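You operate a simulated robot arm through the tools that you are given. There is no shell and no other tool.

You are at the controls of a simulated robot arm. One attempt, no reset.

JOB
Put things in order on the blue table. At the end: the blue cloth stands where the white box (marked "BRUSH SET") stood; the red cup brush stands where the black pinion stood; the white box from the blue table stands on top of the grey rear housing; the black pinion from the blue table stands where the blue cloth stood; whatever was shut is shut again. Leave all else as you found it, and nothing knocked over.

The check looks at the end state, three seconds after you hand in, the way a careful person would. Anything else that was tipped, shoved, dropped, spilled or broken makes it a failure. Flat cloth is picked up by pressing the open fingertips on it (5 to 10 N) and closing them slowly along it; thin cloth reads only 2 to 8 mm in the jaws.

ROBOT AND FRAMES
A 7-joint arm with a two-finger parallel gripper, fixed in place. Base frame: the origin is at the foot of the arm, x ahead of it, y to its left, z up; the work surface is at about z = 0. Readings come in mm, rad, newtons and seconds.
With the tool pointing down near the work surface it reaches from about 220 to 580 mm from the base axis. Its first joint turns from -1.152 to 1.152 rad. Payload 2.5 kg.
The tool frame sits at the grasp point between the pads (the TCP): z along the fingers, y along the line on which they close. The tips reach 23 mm beyond it. Largest opening 94 mm; finger width 38, thickness 10; the body of the gripper, 54 by 96 mm, starts 39 mm behind the TCP.
Orientation is that of the tool frame in the base frame, as [roll, pitch, yaw] about the fixed x, y, z axes, in that order (R = Rz(yaw) Ry(pitch) Rx(roll)). With the fingers straight down and closing along the base's y, the tool's x points along the base's -x, its y along +y and its z along -z.

CONTROLS
- The arm moves only by the tool nudge_tool. Its argument "targets" is one flat list of numbers, 7 for each row, row after row: the shift along the tool's x, y, z in mm, then the turn, a rotation vector about the tool's x, y, z in rad, then the finger opening in mm, from 0 to 94. In form: [dx, dy, dz, ax, ay, az, grip, dx, dy, dz, ax, ay, az, grip, ...]. A call has 1 to 20 rows; each row is the pose to reach, as a shift and turn from the pose commanded when the call began, along the tool's axes at that moment. Rows are played at 5 a second. More than 50 mm and 0.15 rad between two rows, or a gripper value outside its range, and nothing of the call is played. A pose out of reach is approached as far as the arm can. The call stops where the force on the tool passes 40 N (or 10 N more than at its start, if that is more) or the arm is blocked; 0.2 s more then pass. Each finger travels about 108 mm/s and halts on what it meets, pressing with about 33 N; the grip force reading is that of the motor and also rises with nothing between the fingers. The clock runs only during rows and for 0.2 s after the last one: add rows that repeat a pose to give the fingers time. It gives the time, the measured TCP pose, the force on the tool (base axes), the opening and the grip force at its end, in the units of the frame above (readings bear some noise), with the torque about the TCP (base axes, N m) and any sound that the robot's microphone picked up.
- Cameras (640 x 400 px; columns grow to the right, rows downward): "scene" is fixed at [116.7, -412.4, 530.5]; the picture's right is [0.81, -0.58, 0.00], its down [-0.41, -0.57, -0.71] and it looks along [0.41, 0.58, -0.70] (base axes); focal length 233 px, centre (320, 200). "wrist" rides on the gripper at [86, 16, -74] in the tool frame; the picture's right is [-0.18, 0.98, 0.00], its down [-0.58, -0.11, -0.81] and it looks along [-0.79, -0.15, 0.59] (tool axes); focal length 243 px, centre (320, 200). There is no depth. A picture from a camera that has moved, and an enlarged one, comes with that camera's place and axes in the base frame and with its lens.
- grab_frame(camera): a new picture of that camera. No time passes.
- inspect(camera, box): a new picture of the part [left, top, right, bottom] of that camera's present view, enlarged. No time passes.
- job_done(): hands the job in; it is judged then, once.

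Nothing tells you positions but the pictures and the camera data. Unless the task says otherwise, let go and move clear before handing in.

The tools are called as a command line: name --argument value ..., lists and objects as JSON in quotes. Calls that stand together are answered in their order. nudge_tool: Moves the arm, as the interface text tells. Its arguments: {"type":"object","properties":{"targets":{"type":"array","items":{"type":"number"}}},"required":["targets"]} The other tools are called the same way: grab_frame (camera) takes a picture; inspect (camera, box) takes an enlarged picture of a part of a camera's view; job_done () hands the job in.

At the start:

```text
clock: 0.0
tool_pos: [422.1, 17.0, 307.2]
ee_rot: [3.14, 0.001, -3.141]
wrist_force: [-0.5, -0.6, -1.0]
torque: [0.03, 0.0, 0.0]
width: 93.9
grip_force: 0.1
```

scene: 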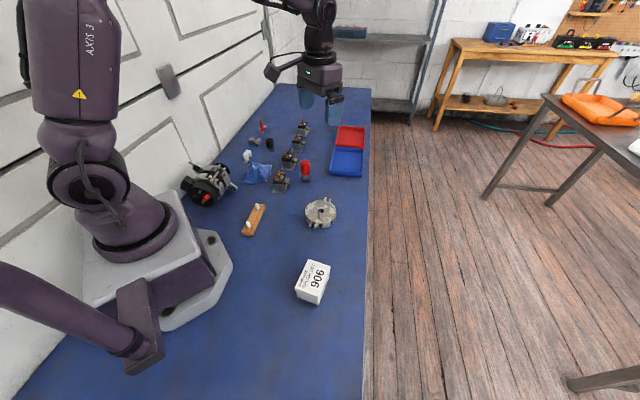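
wrist: 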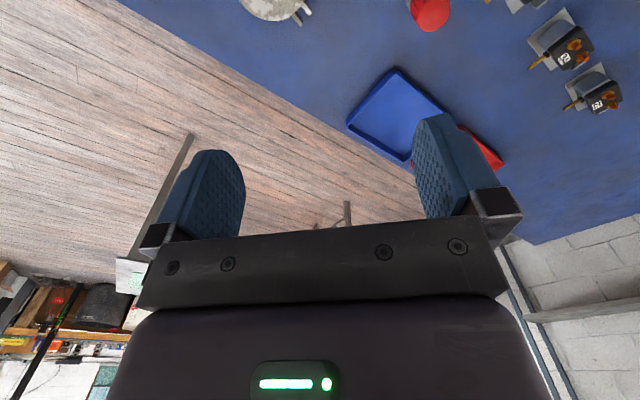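

I see a blue table with a motor-like part, cloth, box, grey housing, trays and small items. I'll enlarge several parts of the view to identify them before moving.

inspect --camera "scene" --box '[170, 100, 290, 175]'

inspect --camera "scene" --box '[170, 150, 290, 225]'

inspect --camera "scene" --box '[260, 110, 380, 185]'

inspect --camera "scene" --box '[230, 185, 370, 310]'

```text
5.33 times, centred on (230, 138) of scene
camera zoom: at [116.7, -412.4, 530.5], right [0.81, -0.58, 0.0], down [-0.41, -0.57, -0.71], along [0.41, 0.58, -0.7], focal length 1244 px, centre (800, 533)
```

zoom: 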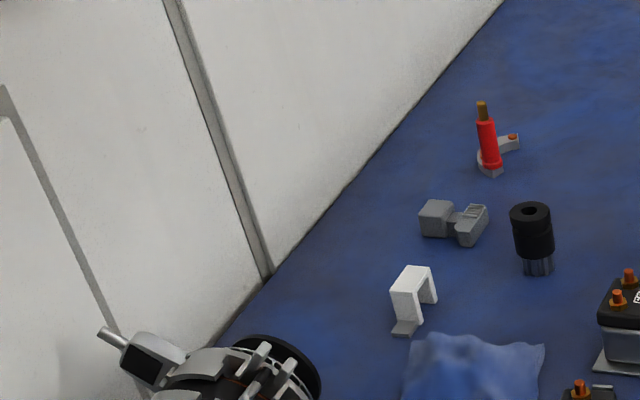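

```text
5.33 times, centred on (230, 188) of scene
camera zoom: at [116.7, -412.4, 530.5], right [0.81, -0.58, 0.0], down [-0.41, -0.57, -0.71], along [0.41, 0.58, -0.7], focal length 1244 px, centre (800, 267)
```

zoom: 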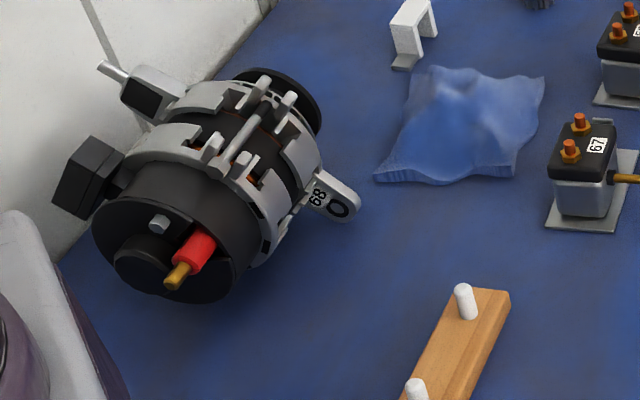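

```text
5.33 times, centred on (320, 148) of scene
camera zoom: at [116.7, -412.4, 530.5], right [0.81, -0.58, 0.0], down [-0.41, -0.57, -0.71], along [0.41, 0.58, -0.7], focal length 1244 px, centre (320, 480)
```

zoom: 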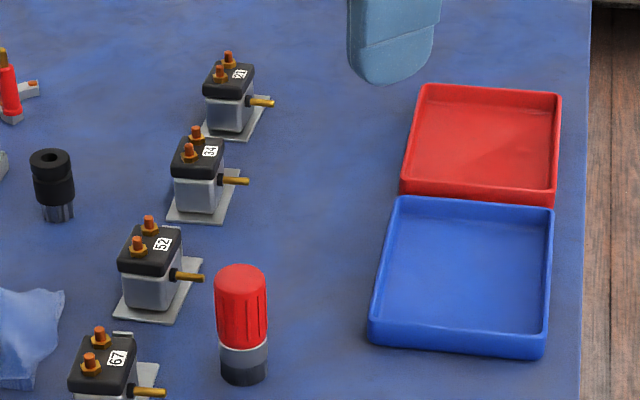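

```text
3.20 times, centred on (300, 248) of scene
camera zoom: at [116.7, -412.4, 530.5], right [0.81, -0.58, 0.0], down [-0.41, -0.57, -0.71], along [0.41, 0.58, -0.7], focal length 746 px, centre (384, 48)
```

zoom: 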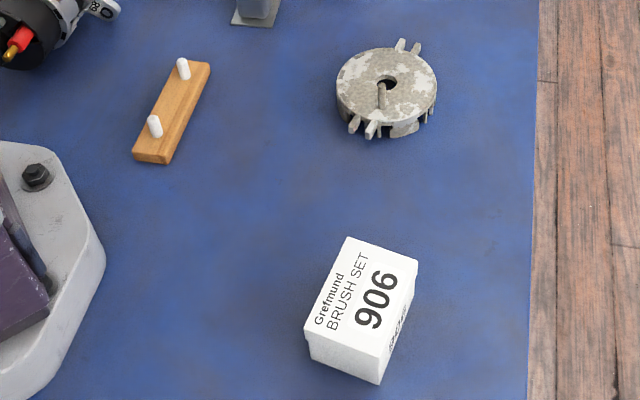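

I see the white box near (247,-204), the housing near (380,-50), the cloth near (322,275), the pinion near (435,380) and the red cup brush near (447,136). Next I want closer looks at the housing's top, the box and the cloth.

inspect --camera "scene" --box '[296, 190, 344, 220]'

inspect --camera "scene" --box '[280, 250, 344, 310]'

inspect --camera "scene" --box '[230, 150, 294, 190]'

inspect --camera "scene" --box '[236, 115, 300, 155]'

inspect --camera "wrist" --box '[220, 0, 640, 260]'

```text
13.33 times, centred on (320, 205) of scene
camera zoom: at [116.7, -412.4, 530.5], right [0.81, -0.58, 0.0], down [-0.41, -0.57, -0.71], along [0.41, 0.58, -0.7], focal length 3109 px, centre (320, 133)
```

zoom: 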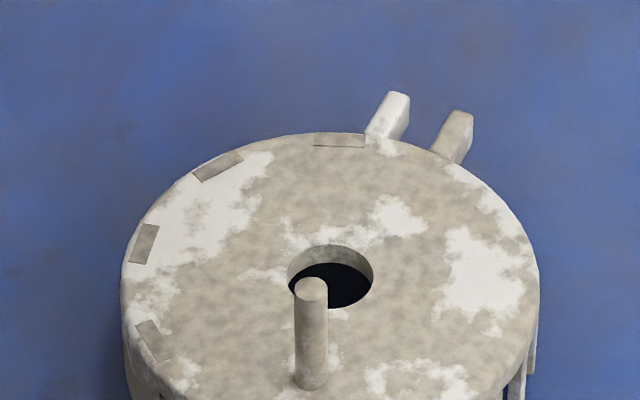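

```text
6.67 times, centred on (312, 280) of scene
camera zoom: at [116.7, -412.4, 530.5], right [0.81, -0.58, 0.0], down [-0.41, -0.57, -0.71], along [0.41, 0.58, -0.7], focal length 1554 px, centre (373, -333)
```

zoom: 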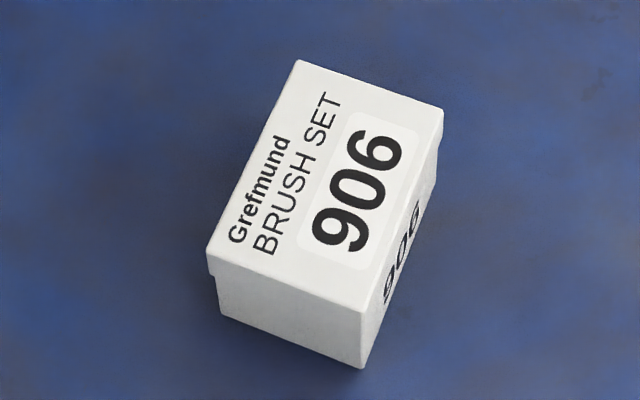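

```text
10.00 times, centred on (262, 170) of scene
camera zoom: at [116.7, -412.4, 530.5], right [0.81, -0.58, 0.0], down [-0.41, -0.57, -0.71], along [0.41, 0.58, -0.7], focal length 2332 px, centre (900, 500)
```

zoom: 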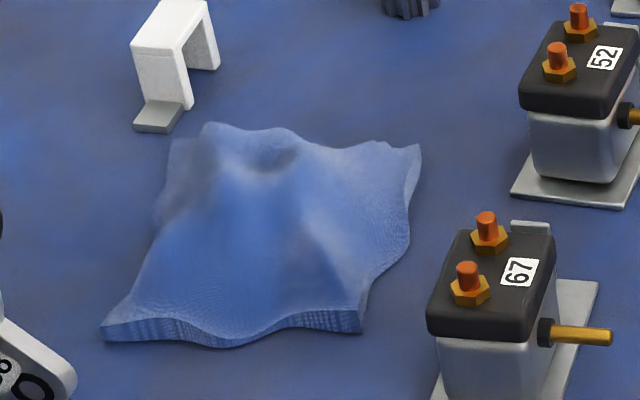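

```text
10.00 times, centred on (268, 135) of scene
camera zoom: at [116.7, -412.4, 530.5], right [0.81, -0.58, 0.0], down [-0.41, -0.57, -0.71], along [0.41, 0.58, -0.7], focal length 2332 px, centre (840, 850)
```

zoom: 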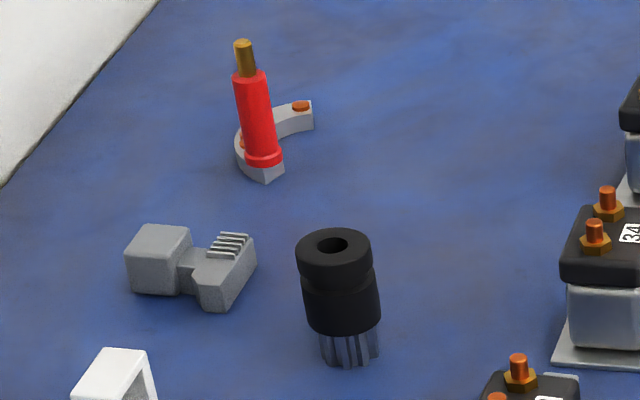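

```text
1.52 times, centred on (430, 130) of wrist
camera zoom: at [334.7, 33.1, 381.1], right [0.18, 0.98, 0.0], down [0.58, -0.11, 0.81], along [0.79, -0.15, -0.59], focal length 370 px, centre (152, 307)
```

zoom: 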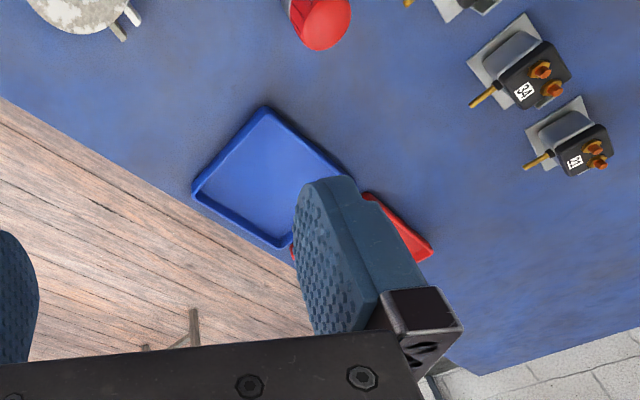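

The housing has a peg standing on its top, off-centre towards the camera, so the box must be set beside it. I'll look at the housing's lower part to get its height.

inspect --camera "scene" --box '[290, 192, 354, 232]'

inspect --camera "scene" --box '[284, 145, 324, 190]'

grab_frame --camera "scene"

```text
10.00 times, centred on (322, 212) of scene
camera zoom: at [116.7, -412.4, 530.5], right [0.81, -0.58, 0.0], down [-0.41, -0.57, -0.71], along [0.41, 0.58, -0.7], focal length 2332 px, centre (300, 80)
```

zoom: 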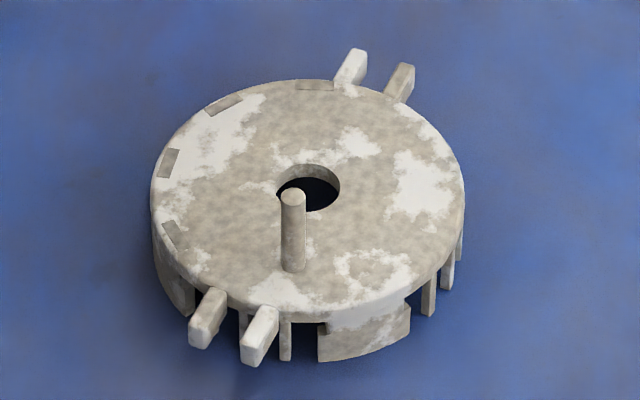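

```text
8.89 times, centred on (304, 168) of scene
camera zoom: at [116.7, -412.4, 530.5], right [0.81, -0.58, 0.0], down [-0.41, -0.57, -0.71], along [0.41, 0.58, -0.7], focal length 2072 px, centre (462, 489)
```

zoom: 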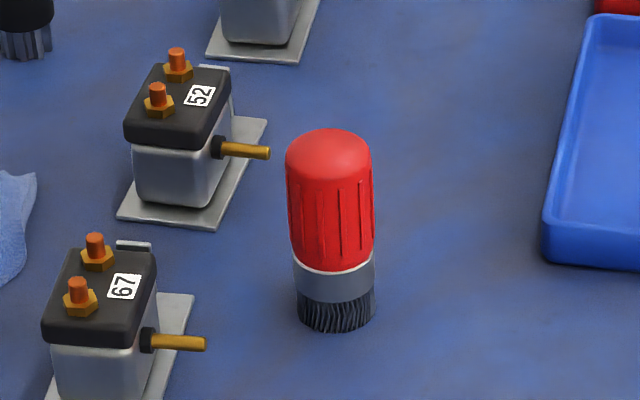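

```text
taken
```

scene: 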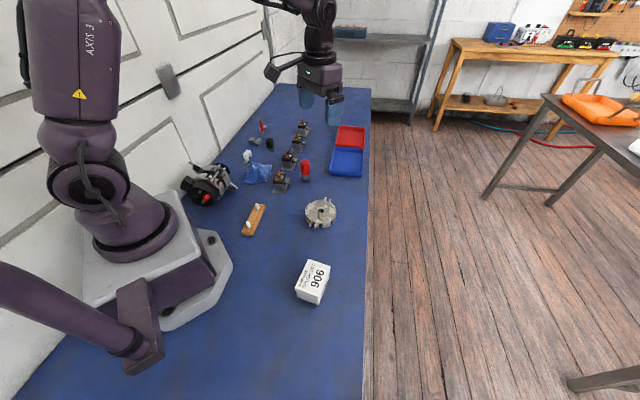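

The housing stands about 23 mm tall, with a peg about 29 mm tall. I'll move above the white box first, turned so the fingers close along its long side. That keeps the fingers clear of the peg when I place it.

nudge_tool --targets '[17.2, -21.8, 15.7, 0, 0, 0.099, 94, 34.4, -43.6, 31.4, 0, 0, 0.198, 94, 51.6, -65.5, 47.1, 0, 0, 0.297, 94, 68.8, -87.3, 62.8, 0, 0, 0.396, 94, 86, -109.1, 78.5, 0, 0, 0.495, 94, 103.2, -130.9, 94.2, 0, 0, 0.594, 94, 120.4, -152.7, 109.9, 0, 0, 0.693, 94, 137.6, -174.6, 125.6, 0, 0, 0.792, 94, 154.8, -196.4, 141.3, 0, 0, 0.891, 94, 172, -218.2, 157, 0, 0, 0.99, 94, 172, -218.2, 157, 0, 0, 0.99, 94]'

grab_frame --camera "wrist"

grab_frame --camera "scene"

```text
clock: 2.4
tool_pos: [250.5, -202.2, 149.4]
ee_rot: [3.141, 0.002, 2.151]
wrist_force: [0.6, 0.4, 0.2]
torque: [-0.02, 0.02, -0.01]
width: 94.2
grip_force: 0.0
```

```text
taken
camera wrist: at [215.8, -122.4, 224.5], right [0.92, 0.38, 0.0], down [0.23, -0.55, 0.81], along [0.31, -0.74, -0.59], focal length 243 px, centre (320, 200)
```

wrist: 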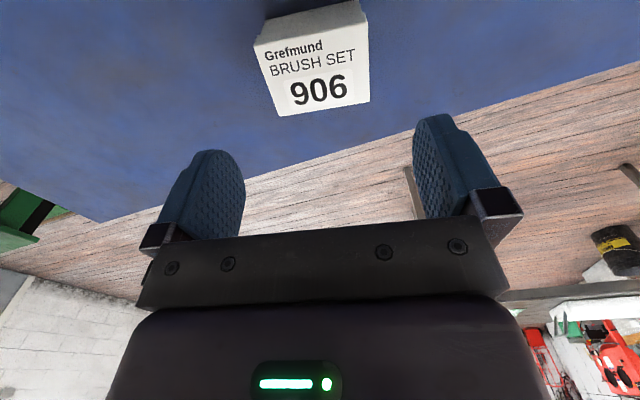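

```text
taken
```

scene: 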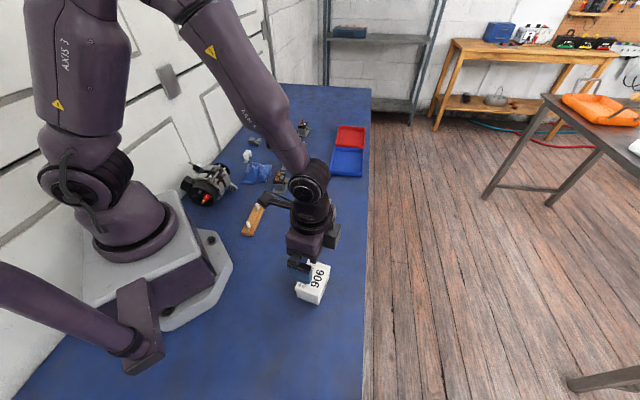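

The gripper is over the box and aligned with it. I'll come down to just above it and check alignment.

nudge_tool --targets '[0, 0, 20, 0, 0, 0, 94, 0, 0, 40, 0, 0, 0, 94, 0, 0, 60, 0, 0, 0, 94, 0, 0, 75, 0, 0, 0, 94]'

grab_frame --camera "wrist"

inspect --camera "scene" --box '[270, 220, 366, 310]'

```text
clock: 3.4
tool_pos: [247.5, -201.8, 75.6]
ee_rot: [3.141, 0.001, 2.154]
wrist_force: [0.7, -0.3, 1.3]
torque: [0.03, 0.02, -0.01]
width: 94.2
grip_force: 0.1
```

```text
taken
camera wrist: at [214.4, -120.4, 149.2], right [0.92, 0.39, 0.0], down [0.23, -0.55, 0.81], along [0.31, -0.74, -0.59], focal length 243 px, centre (320, 200)
```

wrist: 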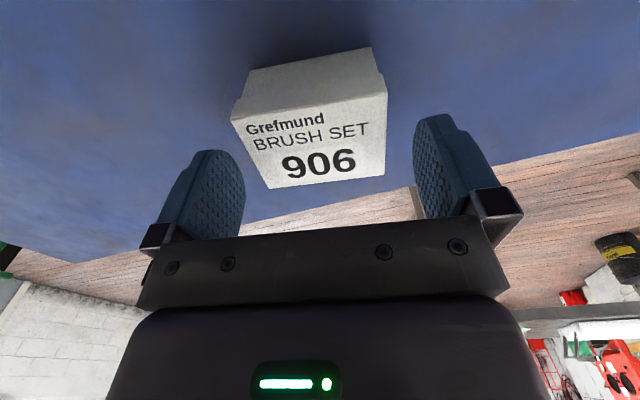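

```text
4.44 times, centred on (318, 265) of scene
camera zoom: at [116.7, -412.4, 530.5], right [0.81, -0.58, 0.0], down [-0.41, -0.57, -0.71], along [0.41, 0.58, -0.7], focal length 1036 px, centre (329, -89)
```

zoom: 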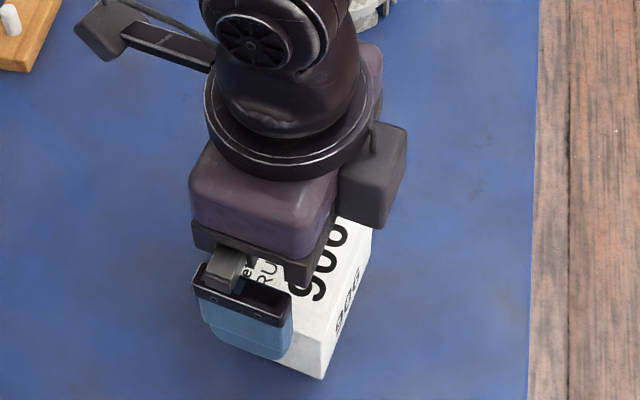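

Combining both cameras, the box is about 73×54×49 mm and centred near (248,-204). It has a lid, so I'll grip low, lift a little and check that lid and body come up together.

nudge_tool --targets '[-2, 0, 15, 0, 0, 0, 94, -2, 0, 30, 0, 0, 0, 94, -2, 0, 42, 0, 0, 0, 94, -2, 0, 49, 0, 0, 0, 94, -2, 0, 49, 0, 0, 0, 94]'

grab_frame --camera "wrist"

```text
clock: 4.6
tool_pos: [250.0, -202.4, 27.0]
ee_rot: [3.142, 0.002, 2.151]
wrist_force: [-0.4, -0.5, -0.4]
torque: [0.0, -0.03, 0.0]
width: 94.0
grip_force: 0.1
```

```text
taken
camera wrist: at [215.9, -121.9, 101.1], right [0.92, 0.39, 0.0], down [0.23, -0.55, 0.81], along [0.31, -0.74, -0.59], focal length 243 px, centre (320, 200)
```

wrist: 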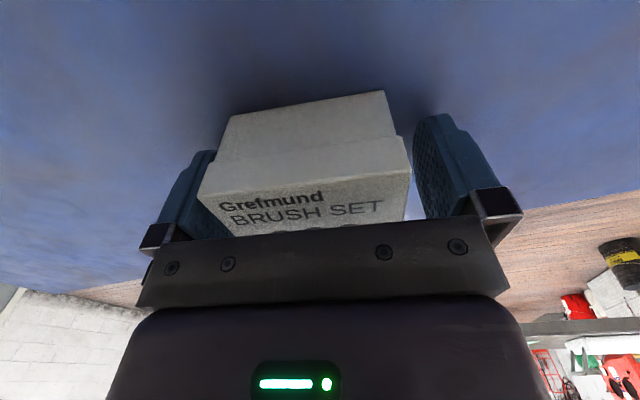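

The box sits centred between the fingers. I'll close slowly and make a small test lift.

nudge_tool --targets '[0, 0, 0, 0, 0, 0, 86, 0, 0, 0, 0, 0, 0, 80, 0, 0, 0, 0, 0, 0, 76, 0, 0, 0, 0, 0, 0, 72, 0, 0, 0, 0, 0, 0, 66, 0, 0, 0, 0, 0, 0, 60, 0, 0, 0, 0, 0, 0, 60]'

nudge_tool --targets '[0, 0, -4, 0, 0, 0, 60, 0, 0, -8, 0, 0, 0, 60, 0, 0, -12, 0, 0, 0, 60, 0, 0, -12, 0, 0, 0, 60]'

grab_frame --camera "wrist"

inspect --camera "scene" --box '[270, 220, 366, 310]'

```text
clock: 6.2
tool_pos: [250.0, -201.6, 27.0]
ee_rot: [3.14, -0.001, 2.151]
wrist_force: [-0.2, 1.3, 2.5]
torque: [-0.06, 0.05, -0.02]
width: 74.5
grip_force: 33.1
```

```text
clock: 7.2
tool_pos: [250.4, -203.0, 37.8]
ee_rot: [-3.14, 0.0, 2.154]
wrist_force: [-0.7, 0.2, -0.2]
torque: [0.02, 0.01, -0.04]
width: 74.5
grip_force: 32.8
```

```text
taken
camera wrist: at [216.0, -121.6, 112.7], right [0.92, 0.39, 0.0], down [0.23, -0.55, 0.81], along [0.31, -0.74, -0.59], focal length 243 px, centre (320, 200)
```

wrist: 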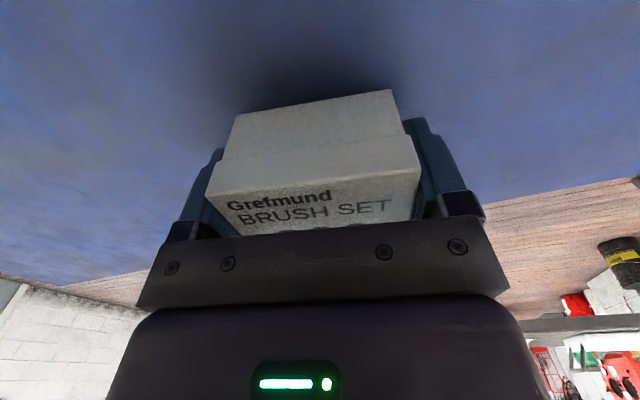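

```text
4.44 times, centred on (318, 265) of scene
camera zoom: at [116.7, -412.4, 530.5], right [0.81, -0.58, 0.0], down [-0.41, -0.57, -0.71], along [0.41, 0.58, -0.7], focal length 1036 px, centre (329, -89)
```

zoom: 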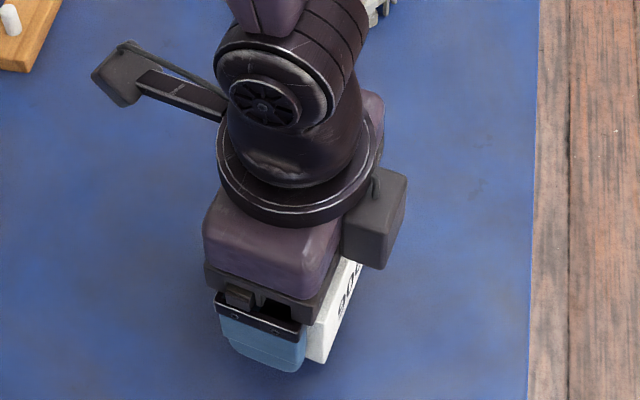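

Lid and body lift together, with the grip at 74.5 mm. I'll raise the box, carry it over the housing, and turn it so its long side lies across the peg direction with the camera on the peg side.

nudge_tool --targets '[0, 0, -30, 0, 0, 0, 60, 0, 0, -65, 0, 0, 0, 60, 0, 0, -101, 0, 0, 0, 60, 4.7, 15.4, -101, 0, 0, -0.128, 60, 9.3, 30.7, -101, 0, 0, -0.256, 60, 14.0, 46.1, -101, 0, 0, -0.384, 60, 18.7, 61.5, -101, 0, 0, -0.512, 60, 23.3, 76.8, -101, 0, 0, -0.64, 60, 28, 92.2, -101, 0, 0, -0.768, 60, 32.7, 107.6, -101, 0, 0, -0.896, 60, 37.3, 122.9, -101, 0, 0, -1.024, 60, 42, 138.3, -101, 0, 0, -1.152, 60, 46.6, 153.6, -101, 0, 0, -1.28, 60, 51.3, 169, -101, 0, 0, -1.408, 60, 56, 184.4, -101, 0, 0, -1.536, 60, 60.6, 199.7, -101, 0, 0, -1.664, 60, 65.3, 215.1, -101, 0, 0, -1.79, 60, 65.3, 215.1, -85, 0, 0, -1.79, 60, 65.3, 215.1, -75, 0, 0, -1.79, 60, 65.3, 215.1, -75, 0, 0, -1.79, 60]'

grab_frame --camera "wrist"

inspect --camera "scene" --box '[272, 160, 368, 235]'

```text
clock: 11.4
tool_pos: [395.0, -29.8, 113.7]
ee_rot: [3.141, 0.0, -2.339]
wrist_force: [0.4, -0.2, 0.8]
torque: [0.0, -0.03, 0.01]
width: 74.4
grip_force: 33.4
```

```text
taken
camera wrist: at [322.3, -80.6, 187.7], right [-0.58, 0.82, 0.0], down [0.48, 0.34, 0.81], along [0.66, 0.47, -0.59], focal length 243 px, centre (320, 200)
```

wrist: 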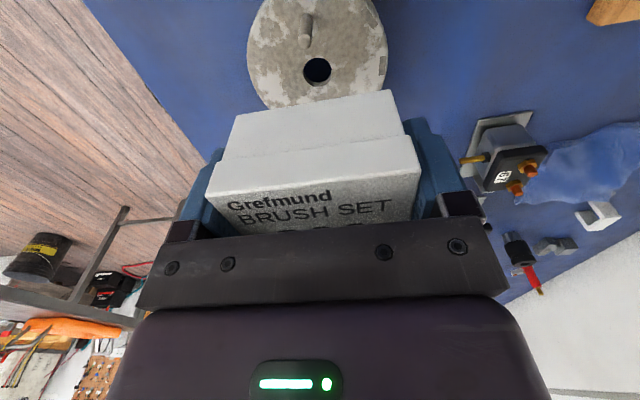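

```text
5.33 times, centred on (320, 198) of scene
camera zoom: at [116.8, -412.4, 530.5], right [0.81, -0.58, 0.0], down [-0.41, -0.57, -0.71], along [0.41, 0.58, -0.7], focal length 1244 px, centre (320, 213)
```

zoom: 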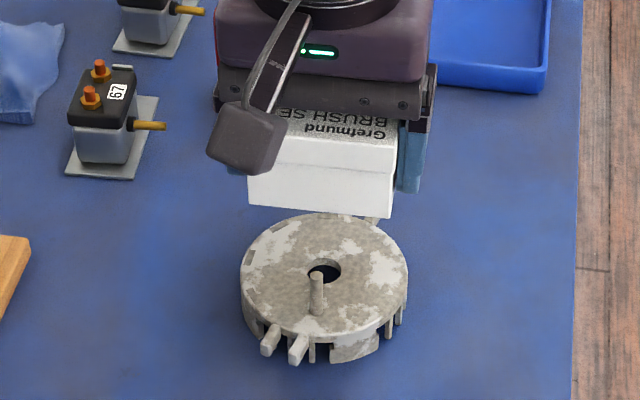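

The box is held level above the housing with the peg on the camera side. I'll zoom in to measure the hole, the peg and the housing top.

inspect --camera "wrist" --box '[230, 0, 420, 120]'

inspect --camera "scene" --box '[296, 180, 360, 220]'

```text
3.33 times, centred on (325, 60) of wrist
camera zoom: at [322.3, -80.6, 187.7], right [-0.58, 0.82, 0.0], down [0.48, 0.34, 0.81], along [0.66, 0.47, -0.59], focal length 809 px, centre (303, 667)
```

zoom: 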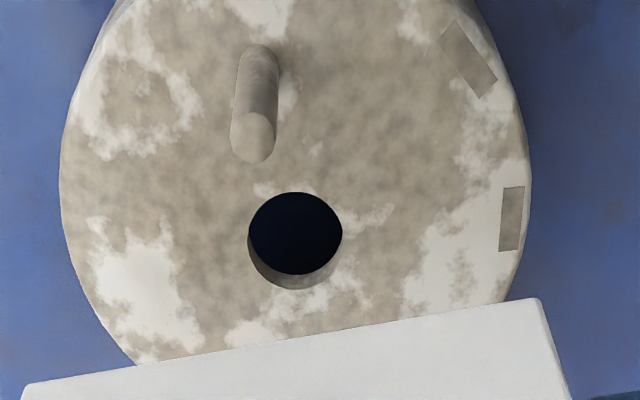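

```text
10.00 times, centred on (328, 200) of scene
camera zoom: at [116.8, -412.4, 530.5], right [0.81, -0.58, 0.0], down [-0.41, -0.57, -0.71], along [0.41, 0.58, -0.7], focal length 2332 px, centre (240, 200)
```

zoom: 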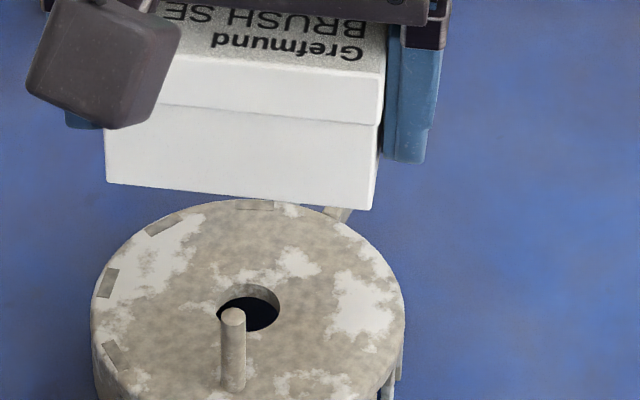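

From both cameras the hole centre is near (388,-36.5), the peg base near (367,-58), and the top at z≈26. I'll shift 4.5 mm towards the peg, which leaves about 5 mm clearance, and lower to just above the top.

nudge_tool --targets '[4.5, 0, 0, 0, 0, 0, 60, 4.5, 0, 15, 0, 0, 0, 60, 4.5, 0, 30, 0, 0, 0, 60, 4.5, 0, 42, 0, 0, 0, 60, 4.5, 0, 51, 0, 0, 0, 60, 4.5, 0, 51, 0, 0, 0, 60]'

grab_frame --camera "wrist"

inspect --camera "scene" --box '[280, 180, 360, 230]'

```text
clock: 12.8
tool_pos: [390.6, -32.8, 59.9]
ee_rot: [-3.141, -0.002, -2.341]
wrist_force: [0.2, 0.8, -0.6]
torque: [0.02, 0.0, 0.03]
width: 74.3
grip_force: 33.5
```

```text
taken
camera wrist: at [317.7, -83.5, 134.8], right [-0.58, 0.82, 0.0], down [0.48, 0.34, 0.81], along [0.66, 0.47, -0.59], focal length 243 px, centre (320, 200)
```

wrist: 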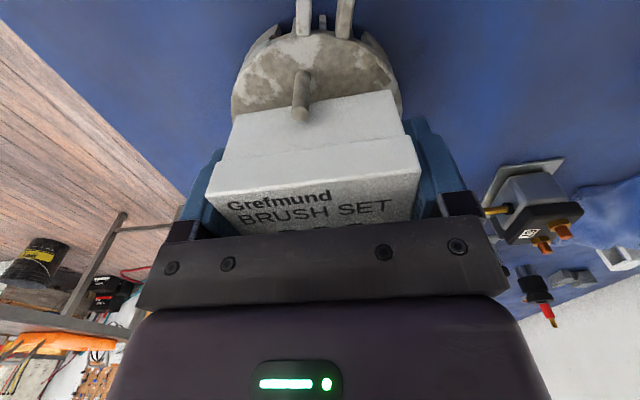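

```text
8.00 times, centred on (320, 205) of scene
camera zoom: at [116.7, -412.4, 530.5], right [0.81, -0.58, 0.0], down [-0.41, -0.57, -0.71], along [0.41, 0.58, -0.7], focal length 1865 px, centre (320, 160)
```

zoom: 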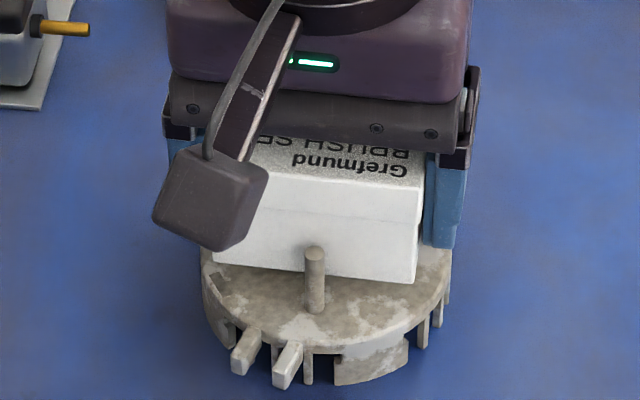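

The peg has clear space in front of the box, and the bottom looks several mm above the top. I'll lower in small steps and watch the force.

nudge_tool --targets '[0, 0, 2, 0, 0, 0, 60, 0, 0, 4, 0, 0, 0, 60, 0, 0, 5, 0, 0, 0, 60, 0, 0, 5, 0, 0, 0, 60]'

inspect --camera "scene" --box '[280, 180, 360, 230]'

inspect --camera "wrist" --box '[200, 40, 440, 190]'

```text
clock: 13.8
tool_pos: [389.9, -32.7, 57.5]
ee_rot: [-3.14, 0.0, -2.34]
wrist_force: [-0.1, 0.9, -0.2]
torque: [0.01, 0.01, -0.03]
width: 74.3
grip_force: 32.9
```

```text
8.00 times, centred on (320, 205) of scene
camera zoom: at [116.7, -412.4, 530.5], right [0.81, -0.58, 0.0], down [-0.41, -0.57, -0.71], along [0.41, 0.58, -0.7], focal length 1865 px, centre (320, 160)
```

zoom: 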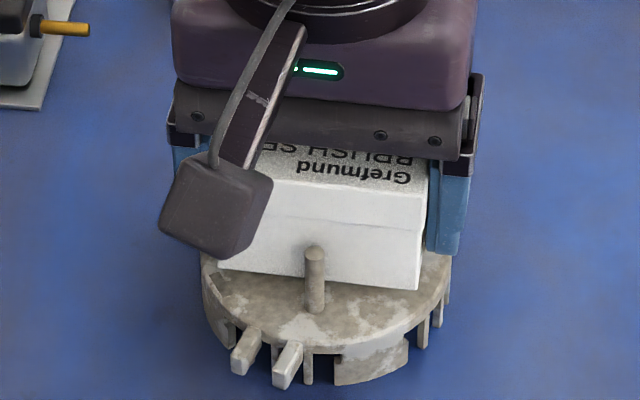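

```text
2.67 times, centred on (320, 115) of wrist
camera zoom: at [319.0, -84.1, 131.2], right [-0.58, 0.82, 0.0], down [0.48, 0.34, 0.81], along [0.66, 0.47, -0.59], focal length 647 px, centre (320, 427)
```

zoom: 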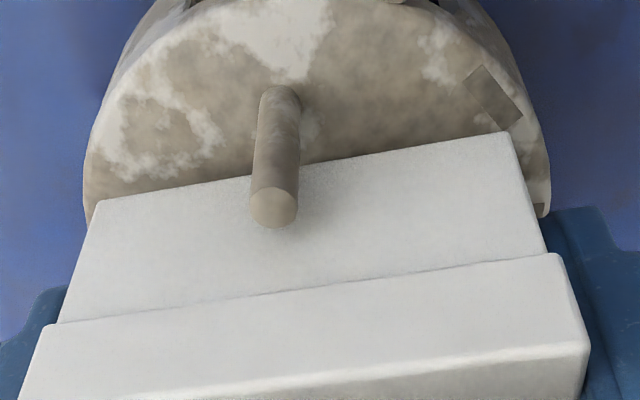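

No contact yet, so I'll keep lowering gently.

nudge_tool --targets '[0, 0, 1, 0, 0, 0, 60, 0, 0, 2, 0, 0, 0, 60, 0, 0, 2, 0, 0, 0, 60]'

nudge_tool --targets '[0, 0, 1, 0, 0, 0, 60, 0, 0, 1, 0, 0, 0, 60]'

```text
clock: 14.6
tool_pos: [391.1, -33.4, 55.9]
ee_rot: [-3.141, 0.0, -2.341]
wrist_force: [0.2, 0.9, -0.2]
torque: [-0.02, -0.03, 0.03]
width: 74.5
grip_force: 33.0
```

```text
clock: 15.2
tool_pos: [391.4, -32.9, 54.8]
ee_rot: [-3.142, 0.0, -2.34]
wrist_force: [-0.4, 0.3, -1.6]
torque: [0.0, 0.0, 0.01]
width: 74.6
grip_force: 33.4
```

nudge_tool --targets '[0, 0, 1, 0, 0, 0, 60, 0, 0, 1, 0, 0, 0, 60]'

inspect --camera "scene" --box '[280, 180, 360, 230]'

```text
clock: 15.8
tool_pos: [390.4, -34.9, 53.1]
ee_rot: [3.141, 0.0, -2.341]
wrist_force: [0.1, 0.6, -0.4]
torque: [0.01, 0.01, 0.03]
width: 74.8
grip_force: 32.9
```

```text
8.00 times, centred on (320, 205) of scene
camera zoom: at [116.7, -412.4, 530.5], right [0.81, -0.58, 0.0], down [-0.41, -0.57, -0.71], along [0.41, 0.58, -0.7], focal length 1865 px, centre (320, 160)
```

zoom: 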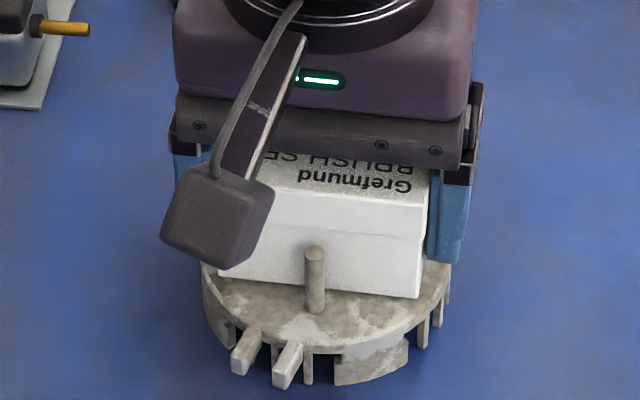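

nudge_tool --targets '[0, 0, 0.7, 0, 0, 0, 60, 0, 0, 0.7, 0, 0, 0, 60]'

nudge_tool --targets '[0, 0, 0.7, 0, 0, 0, 60, 0, 0, 0.7, 0, 0, 0, 60]'

nudge_tool --targets '[0, 0, 0.7, 0, 0, 0, 60, 0, 0, 0.7, 0, 0, 0, 60]'

```text
clock: 16.4
tool_pos: [391.7, -33.7, 54.2]
ee_rot: [-3.141, -0.001, -2.341]
wrist_force: [-0.1, 0.4, -0.6]
torque: [-0.04, -0.03, 0.01]
width: 74.7
grip_force: 32.8
```

```text
clock: 17.0
tool_pos: [391.3, -32.9, 52.3]
ee_rot: [-3.14, 0.0, -2.342]
wrist_force: [-0.2, 0.6, -0.1]
torque: [0.04, 0.0, 0.01]
width: 74.6
grip_force: 33.0
```

```text
clock: 17.6
tool_pos: [390.2, -33.8, 52.6]
ee_rot: [-3.142, 0.001, -2.341]
wrist_force: [-9.7, -1.5, 24.0]
torque: [0.26, 0.18, 0.08]
width: 74.7
grip_force: 33.3
```

Contact is reached at 24 N. I'll back off slightly to relieve the load, then open slowly.

nudge_tool --targets '[0, 0, -0.5, 0, 0, 0, 60, 0, 0, -0.5, 0, 0, 0, 60]'

nudge_tool --targets '[0, 0, 0, 0, 0, 0, 72, 0, 0, 0, 0, 0, 0, 76, 0, 0, 0, 0, 0, 0, 80, 0, 0, 0, 0, 0, 0, 86, 0, 0, 0, 0, 0, 0, 90, 0, 0, 0, 0, 0, 0, 90]'

inspect --camera "scene" --box '[280, 180, 360, 230]'

grab_frame --camera "wrist"

```text
clock: 18.2
tool_pos: [392.1, -34.0, 53.4]
ee_rot: [-3.14, 0.001, -2.343]
wrist_force: [-4.2, -3.3, 15.9]
torque: [0.01, 0.28, 0.04]
width: 74.4
grip_force: 33.1
```

```text
clock: 19.6
tool_pos: [391.6, -32.8, 51.9]
ee_rot: [3.141, 0.0, -2.342]
wrist_force: [0.5, -0.3, 0.4]
torque: [0.01, -0.02, 0.0]
width: 89.9
grip_force: 0.1
```

```text
8.00 times, centred on (320, 205) of scene
camera zoom: at [116.7, -412.4, 530.5], right [0.81, -0.58, 0.0], down [-0.41, -0.57, -0.71], along [0.41, 0.58, -0.7], focal length 1865 px, centre (320, 160)
```

zoom: 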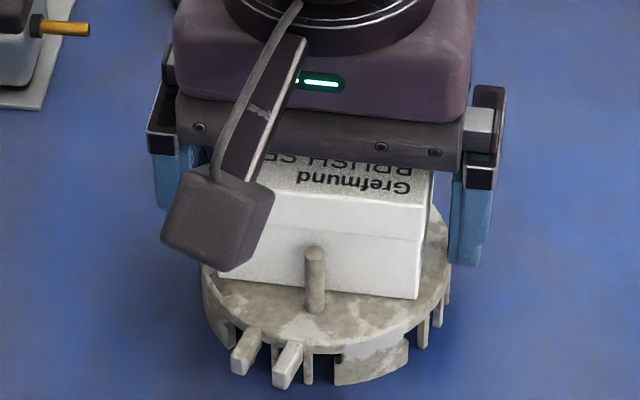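

```text
taken
camera wrist: at [319.3, -84.3, 126.0], right [-0.58, 0.82, 0.0], down [0.48, 0.34, 0.81], along [0.66, 0.47, -0.59], focal length 243 px, centre (320, 200)
```

wrist: 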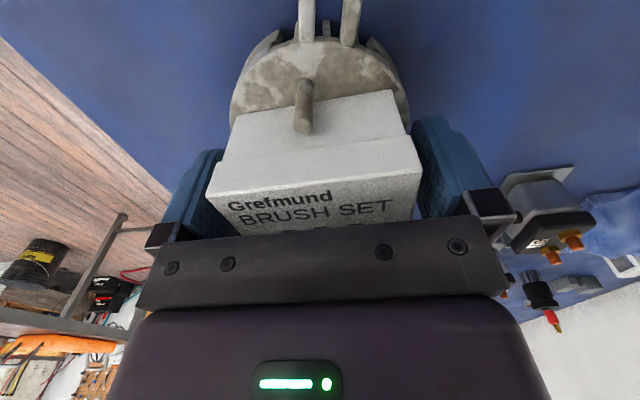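

The box stands on the housing, clear of the peg. I'll rise straight up and go to look at the cloth.

nudge_tool --targets '[0, 0, -20, 0, 0, 0, 94, 0, 0, -60, 0, 0, 0, 94, 0, 0, -105, 0, 0, 0, 94, 0, 0, -150, 0, 0, 0, 94, -15.7, 24, -150, 0, 0, -0.07, 94, -31.5, 48, -150, 0, 0, -0.14, 94, -47.2, 72, -150, 0, 0, -0.21, 94, -63, 96, -150, 0, 0, -0.28, 94, -78.7, 120, -150, 0, 0, -0.35, 94, -94.5, 144, -150, 0, 0, -0.42, 94, -110.2, 168, -150, 0, 0, -0.49, 94, -126, 192, -150, 0, 0, -0.56, 94, -141.7, 216, -150, 0, 0, -0.63, 94, -157.5, 240, -150, 0, 0, -0.7, 94, -173.2, 264, -150, 0, 0, -0.768, 94, -173.2, 264, -150, 0, 0, -0.768, 94]'

grab_frame --camera "wrist"

grab_frame --camera "scene"

inspect --camera "scene" --box '[280, 180, 360, 230]'

```text
clock: 23.0
tool_pos: [322.8, 275.5, 202.1]
ee_rot: [-3.141, 0.0, -1.57]
wrist_force: [-0.3, -0.3, -0.1]
torque: [-0.05, 0.01, 0.02]
width: 93.8
grip_force: 0.0
```

```text
taken
camera wrist: at [306.2, 189.9, 276.2], right [-0.98, 0.19, 0.0], down [0.11, 0.58, 0.81], along [0.15, 0.79, -0.59], focal length 243 px, centre (320, 200)
```

wrist: 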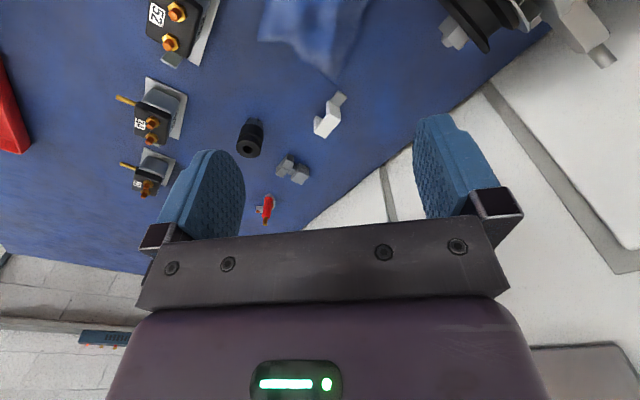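

```text
taken
```

scene: 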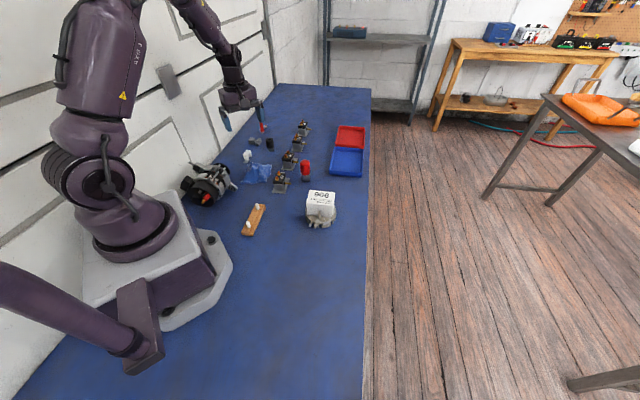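

```text
8.00 times, centred on (320, 205) of scene
camera zoom: at [116.8, -412.4, 530.5], right [0.81, -0.58, 0.0], down [-0.41, -0.57, -0.71], along [0.41, 0.58, -0.7], focal length 1865 px, centre (320, 160)
```

zoom: 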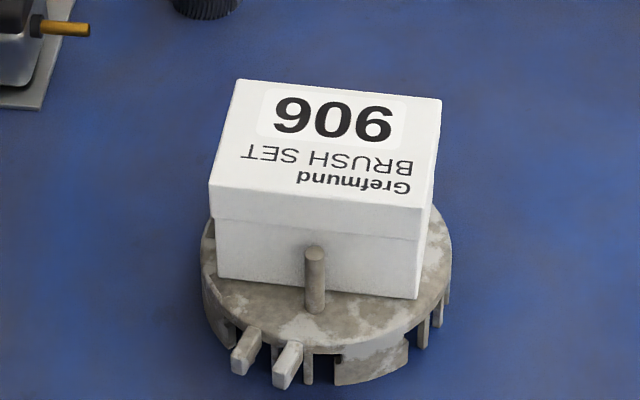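

The box stands squarely on the housing. I'll back the tool off to see the cloth fully.

nudge_tool --targets '[30, 0, 0, 0, 0, 0, 94, 70, 0, 0, 0, 0, 0, 94, 70, 0, 0, 0, 0, 0, 94]'

grab_frame --camera "wrist"

inspect --camera "wrist" --box '[200, 0, 440, 150]'

inspect --camera "scene" --box '[240, 155, 288, 185]'

```text
clock: 23.8
tool_pos: [322.1, 204.3, 199.5]
ee_rot: [-3.14, -0.001, -1.572]
wrist_force: [-0.1, -0.3, -0.3]
torque: [0.02, -0.02, 0.0]
width: 94.1
grip_force: 0.0
```

```text
taken
camera wrist: at [304.9, 118.3, 273.2], right [-0.98, 0.19, 0.0], down [0.11, 0.58, 0.81], along [0.15, 0.79, -0.59], focal length 243 px, centre (320, 200)
```

wrist: 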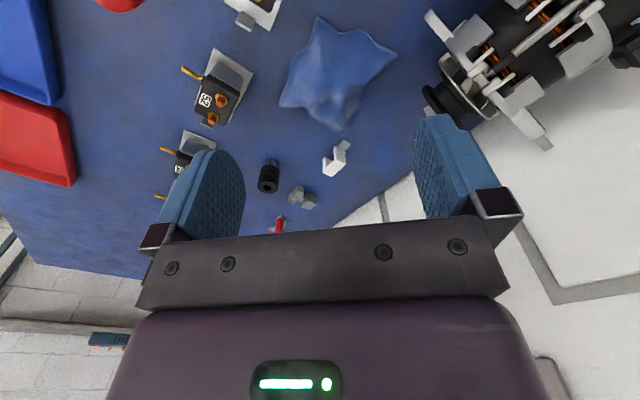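

```text
2.67 times, centred on (320, 75) of wrist
camera zoom: at [304.9, 118.3, 273.2], right [-0.98, 0.19, 0.0], down [0.11, 0.58, 0.81], along [0.15, 0.79, -0.59], focal length 647 px, centre (320, 533)
```

zoom: 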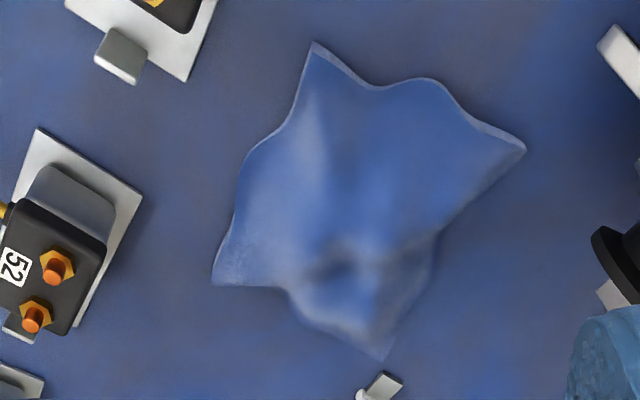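

```text
13.33 times, centred on (264, 170) of scene
camera zoom: at [116.7, -412.4, 530.5], right [0.81, -0.58, 0.0], down [-0.41, -0.57, -0.71], along [0.41, 0.58, -0.7], focal length 3109 px, centre (1067, 600)
```

zoom: 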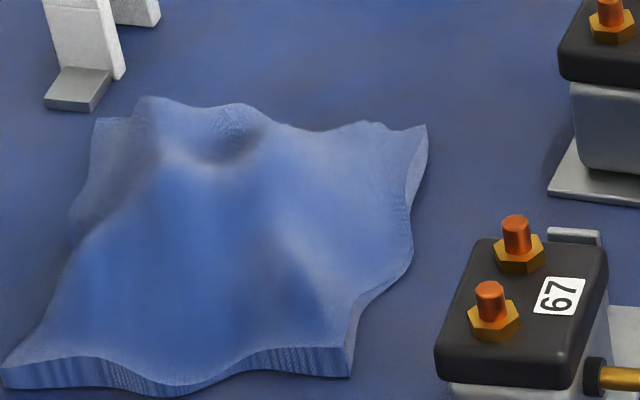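

The cloth is roughly 100 mm square, centred near (318,266). Its shape near the middle might mean something is hidden beneath it, so I'll look from lower down.

nudge_tool --targets '[10, 0, 30, 0, 0, 0, 94, 15, 0, 60, 0, 0, 0, 94, 15, 0, 85, 0, 0, 0, 94, 15, 0, 85, 0, 0, 0, 94]'

grab_frame --camera "wrist"

inspect --camera "wrist" --box '[220, 60, 420, 200]'

```text
clock: 24.8
tool_pos: [320.5, 190.0, 117.2]
ee_rot: [-3.14, -0.002, -1.574]
wrist_force: [0.7, 0.3, -0.1]
torque: [0.01, 0.02, -0.01]
width: 94.2
grip_force: 0.0
```

```text
taken
camera wrist: at [305.3, 102.9, 190.6], right [-0.98, 0.19, 0.0], down [0.11, 0.58, 0.81], along [0.15, 0.79, -0.59], focal length 243 px, centre (320, 200)
```

wrist: 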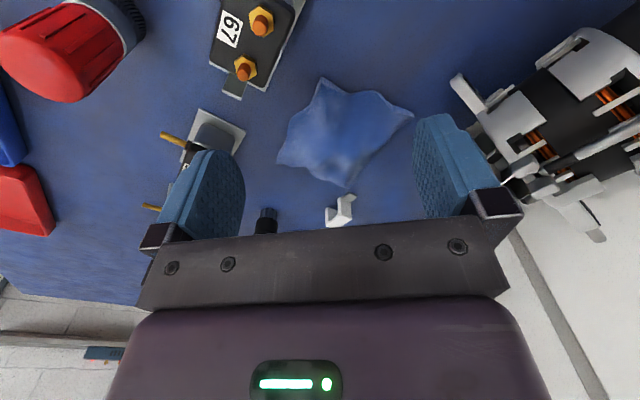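

```text
2.86 times, centred on (320, 130) of wrist
camera zoom: at [305.3, 102.9, 190.6], right [-0.98, 0.19, 0.0], down [0.11, 0.58, 0.81], along [0.15, 0.79, -0.59], focal length 693 px, centre (320, 400)
```

zoom: 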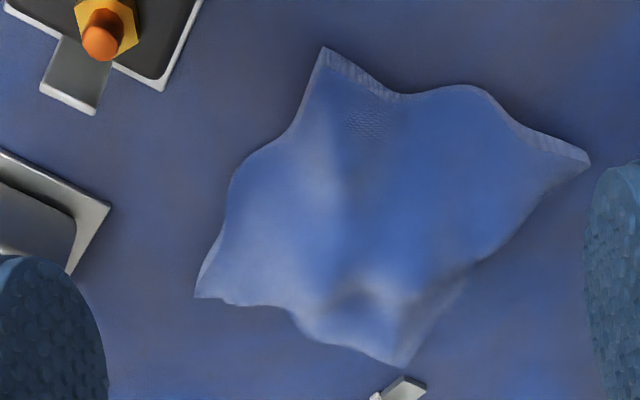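

It looks like plain rumpled cloth, but I'll check by touch. I'll go above its centre with the fingers about 40 mm apart, then descend carefully while reading the force.

nudge_tool --targets '[-26, 1, 0, 0, 0, 0, 70, -52, 2, 0, 0, 0, 0, 44, -78, 2, 0, 0, 0, 0, 40, -78, 2, 20, 0, 0, 0, 40, -78, 2, 40, 0, 0, 0, 40, -78, 2, 57, 0, 0, 0, 40, -78, 2, 57, 0, 0, 0, 40]'

grab_frame --camera "wrist"

inspect --camera "scene" --box '[216, 130, 312, 200]'

```text
clock: 26.4
tool_pos: [320.9, 268.7, 57.3]
ee_rot: [-3.141, 0.001, -1.572]
wrist_force: [-0.2, 0.2, -0.2]
torque: [0.0, 0.01, 0.0]
width: 39.9
grip_force: 0.1
```

```text
taken
camera wrist: at [304.9, 182.2, 132.2], right [-0.98, 0.19, 0.0], down [0.11, 0.58, 0.81], along [0.15, 0.79, -0.59], focal length 243 px, centre (320, 200)
```

wrist: 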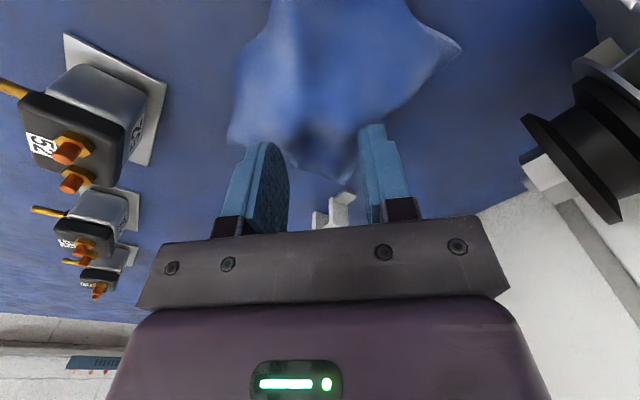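

```text
5.71 times, centred on (264, 165) of scene
camera zoom: at [116.7, -412.4, 530.5], right [0.81, -0.58, 0.0], down [-0.41, -0.57, -0.71], along [0.41, 0.58, -0.7], focal length 1332 px, centre (640, 400)
```

zoom: 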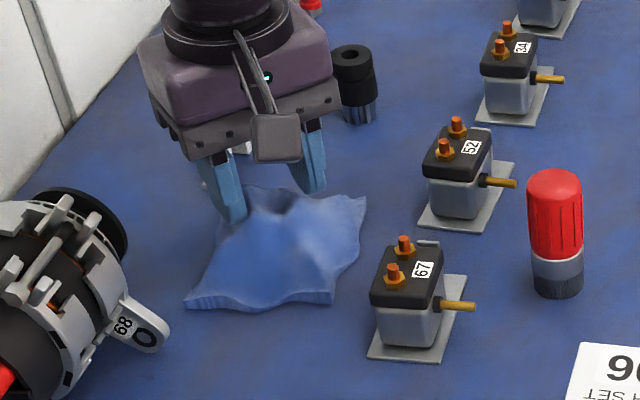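

The fingertips straddle the raised part. I'll descend step by step, checking the force.

nudge_tool --targets '[0, 0, 5, 0, 0, 0, 40, 0, 0, 10, 0, 0, 0, 40, 0, 0, 10, 0, 0, 0, 40]'

nudge_tool --targets '[0, 0, 2, 0, 0, 0, 40, 0, 0, 4, 0, 0, 0, 40, 0, 0, 4, 0, 0, 0, 40]'

nudge_tool --targets '[0, 0, 2, 0, 0, 0, 40, 0, 0, 4, 0, 0, 0, 40, 0, 0, 4, 0, 0, 0, 40]'

inspect --camera "scene" --box '[232, 140, 296, 190]'

inspect --camera "wrist" --box '[180, 40, 460, 230]'

```text
clock: 27.0
tool_pos: [321.3, 268.8, 53.9]
ee_rot: [-3.139, -0.001, -1.574]
wrist_force: [-2.6, -3.4, 10.1]
torque: [-0.11, 0.16, 0.0]
width: 40.0
grip_force: 0.1
stopped in row 2: the force on the tool passed its limit at 50 N (the readings are from after the stop); the commanded pose is now the measured one
```

```text
clock: 27.5
tool_pos: [322.4, 267.6, 54.1]
ee_rot: [-3.139, -0.001, -1.573]
wrist_force: [-3.0, -1.8, 9.5]
torque: [-0.12, 0.19, 0.04]
width: 40.0
grip_force: 0.0
stopped in row 2: the force on the tool passed its limit at 45 N (the readings are from after the stop); the commanded pose is now the measured one
```

```text
clock: 28.0
tool_pos: [322.4, 268.8, 53.2]
ee_rot: [-3.138, -0.003, -1.573]
wrist_force: [-3.0, -2.0, 9.0]
torque: [-0.16, 0.19, 0.02]
width: 40.1
grip_force: 0.3
stopped in row 2: the force on the tool passed its limit at 47 N (the readings are from after the stop); the commanded pose is now the measured one
```

```text
8.00 times, centred on (264, 165) of scene
camera zoom: at [116.7, -412.4, 530.5], right [0.81, -0.58, 0.0], down [-0.41, -0.57, -0.71], along [0.41, 0.58, -0.7], focal length 1865 px, centre (768, 480)
```

zoom: 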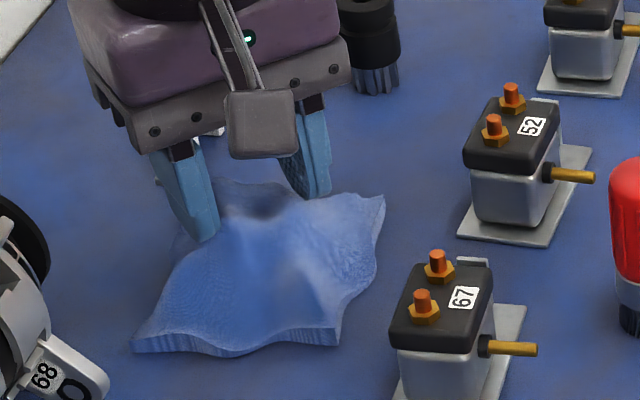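

```text
2.11 times, centred on (320, 135) of wrist
camera zoom: at [304.9, 182.2, 127.9], right [-0.98, 0.19, 0.0], down [0.11, 0.58, 0.81], along [0.15, 0.79, -0.59], focal length 511 px, centre (320, 337)
```

zoom: 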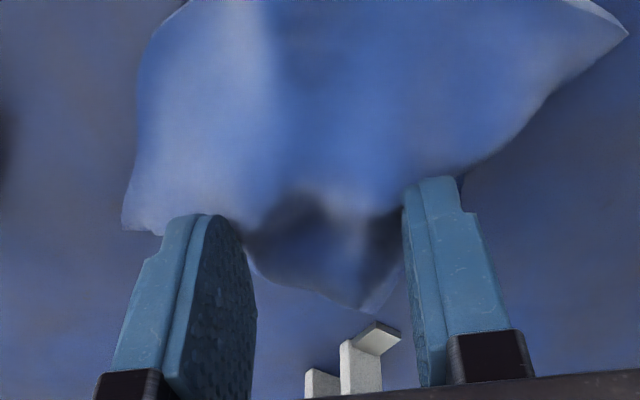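

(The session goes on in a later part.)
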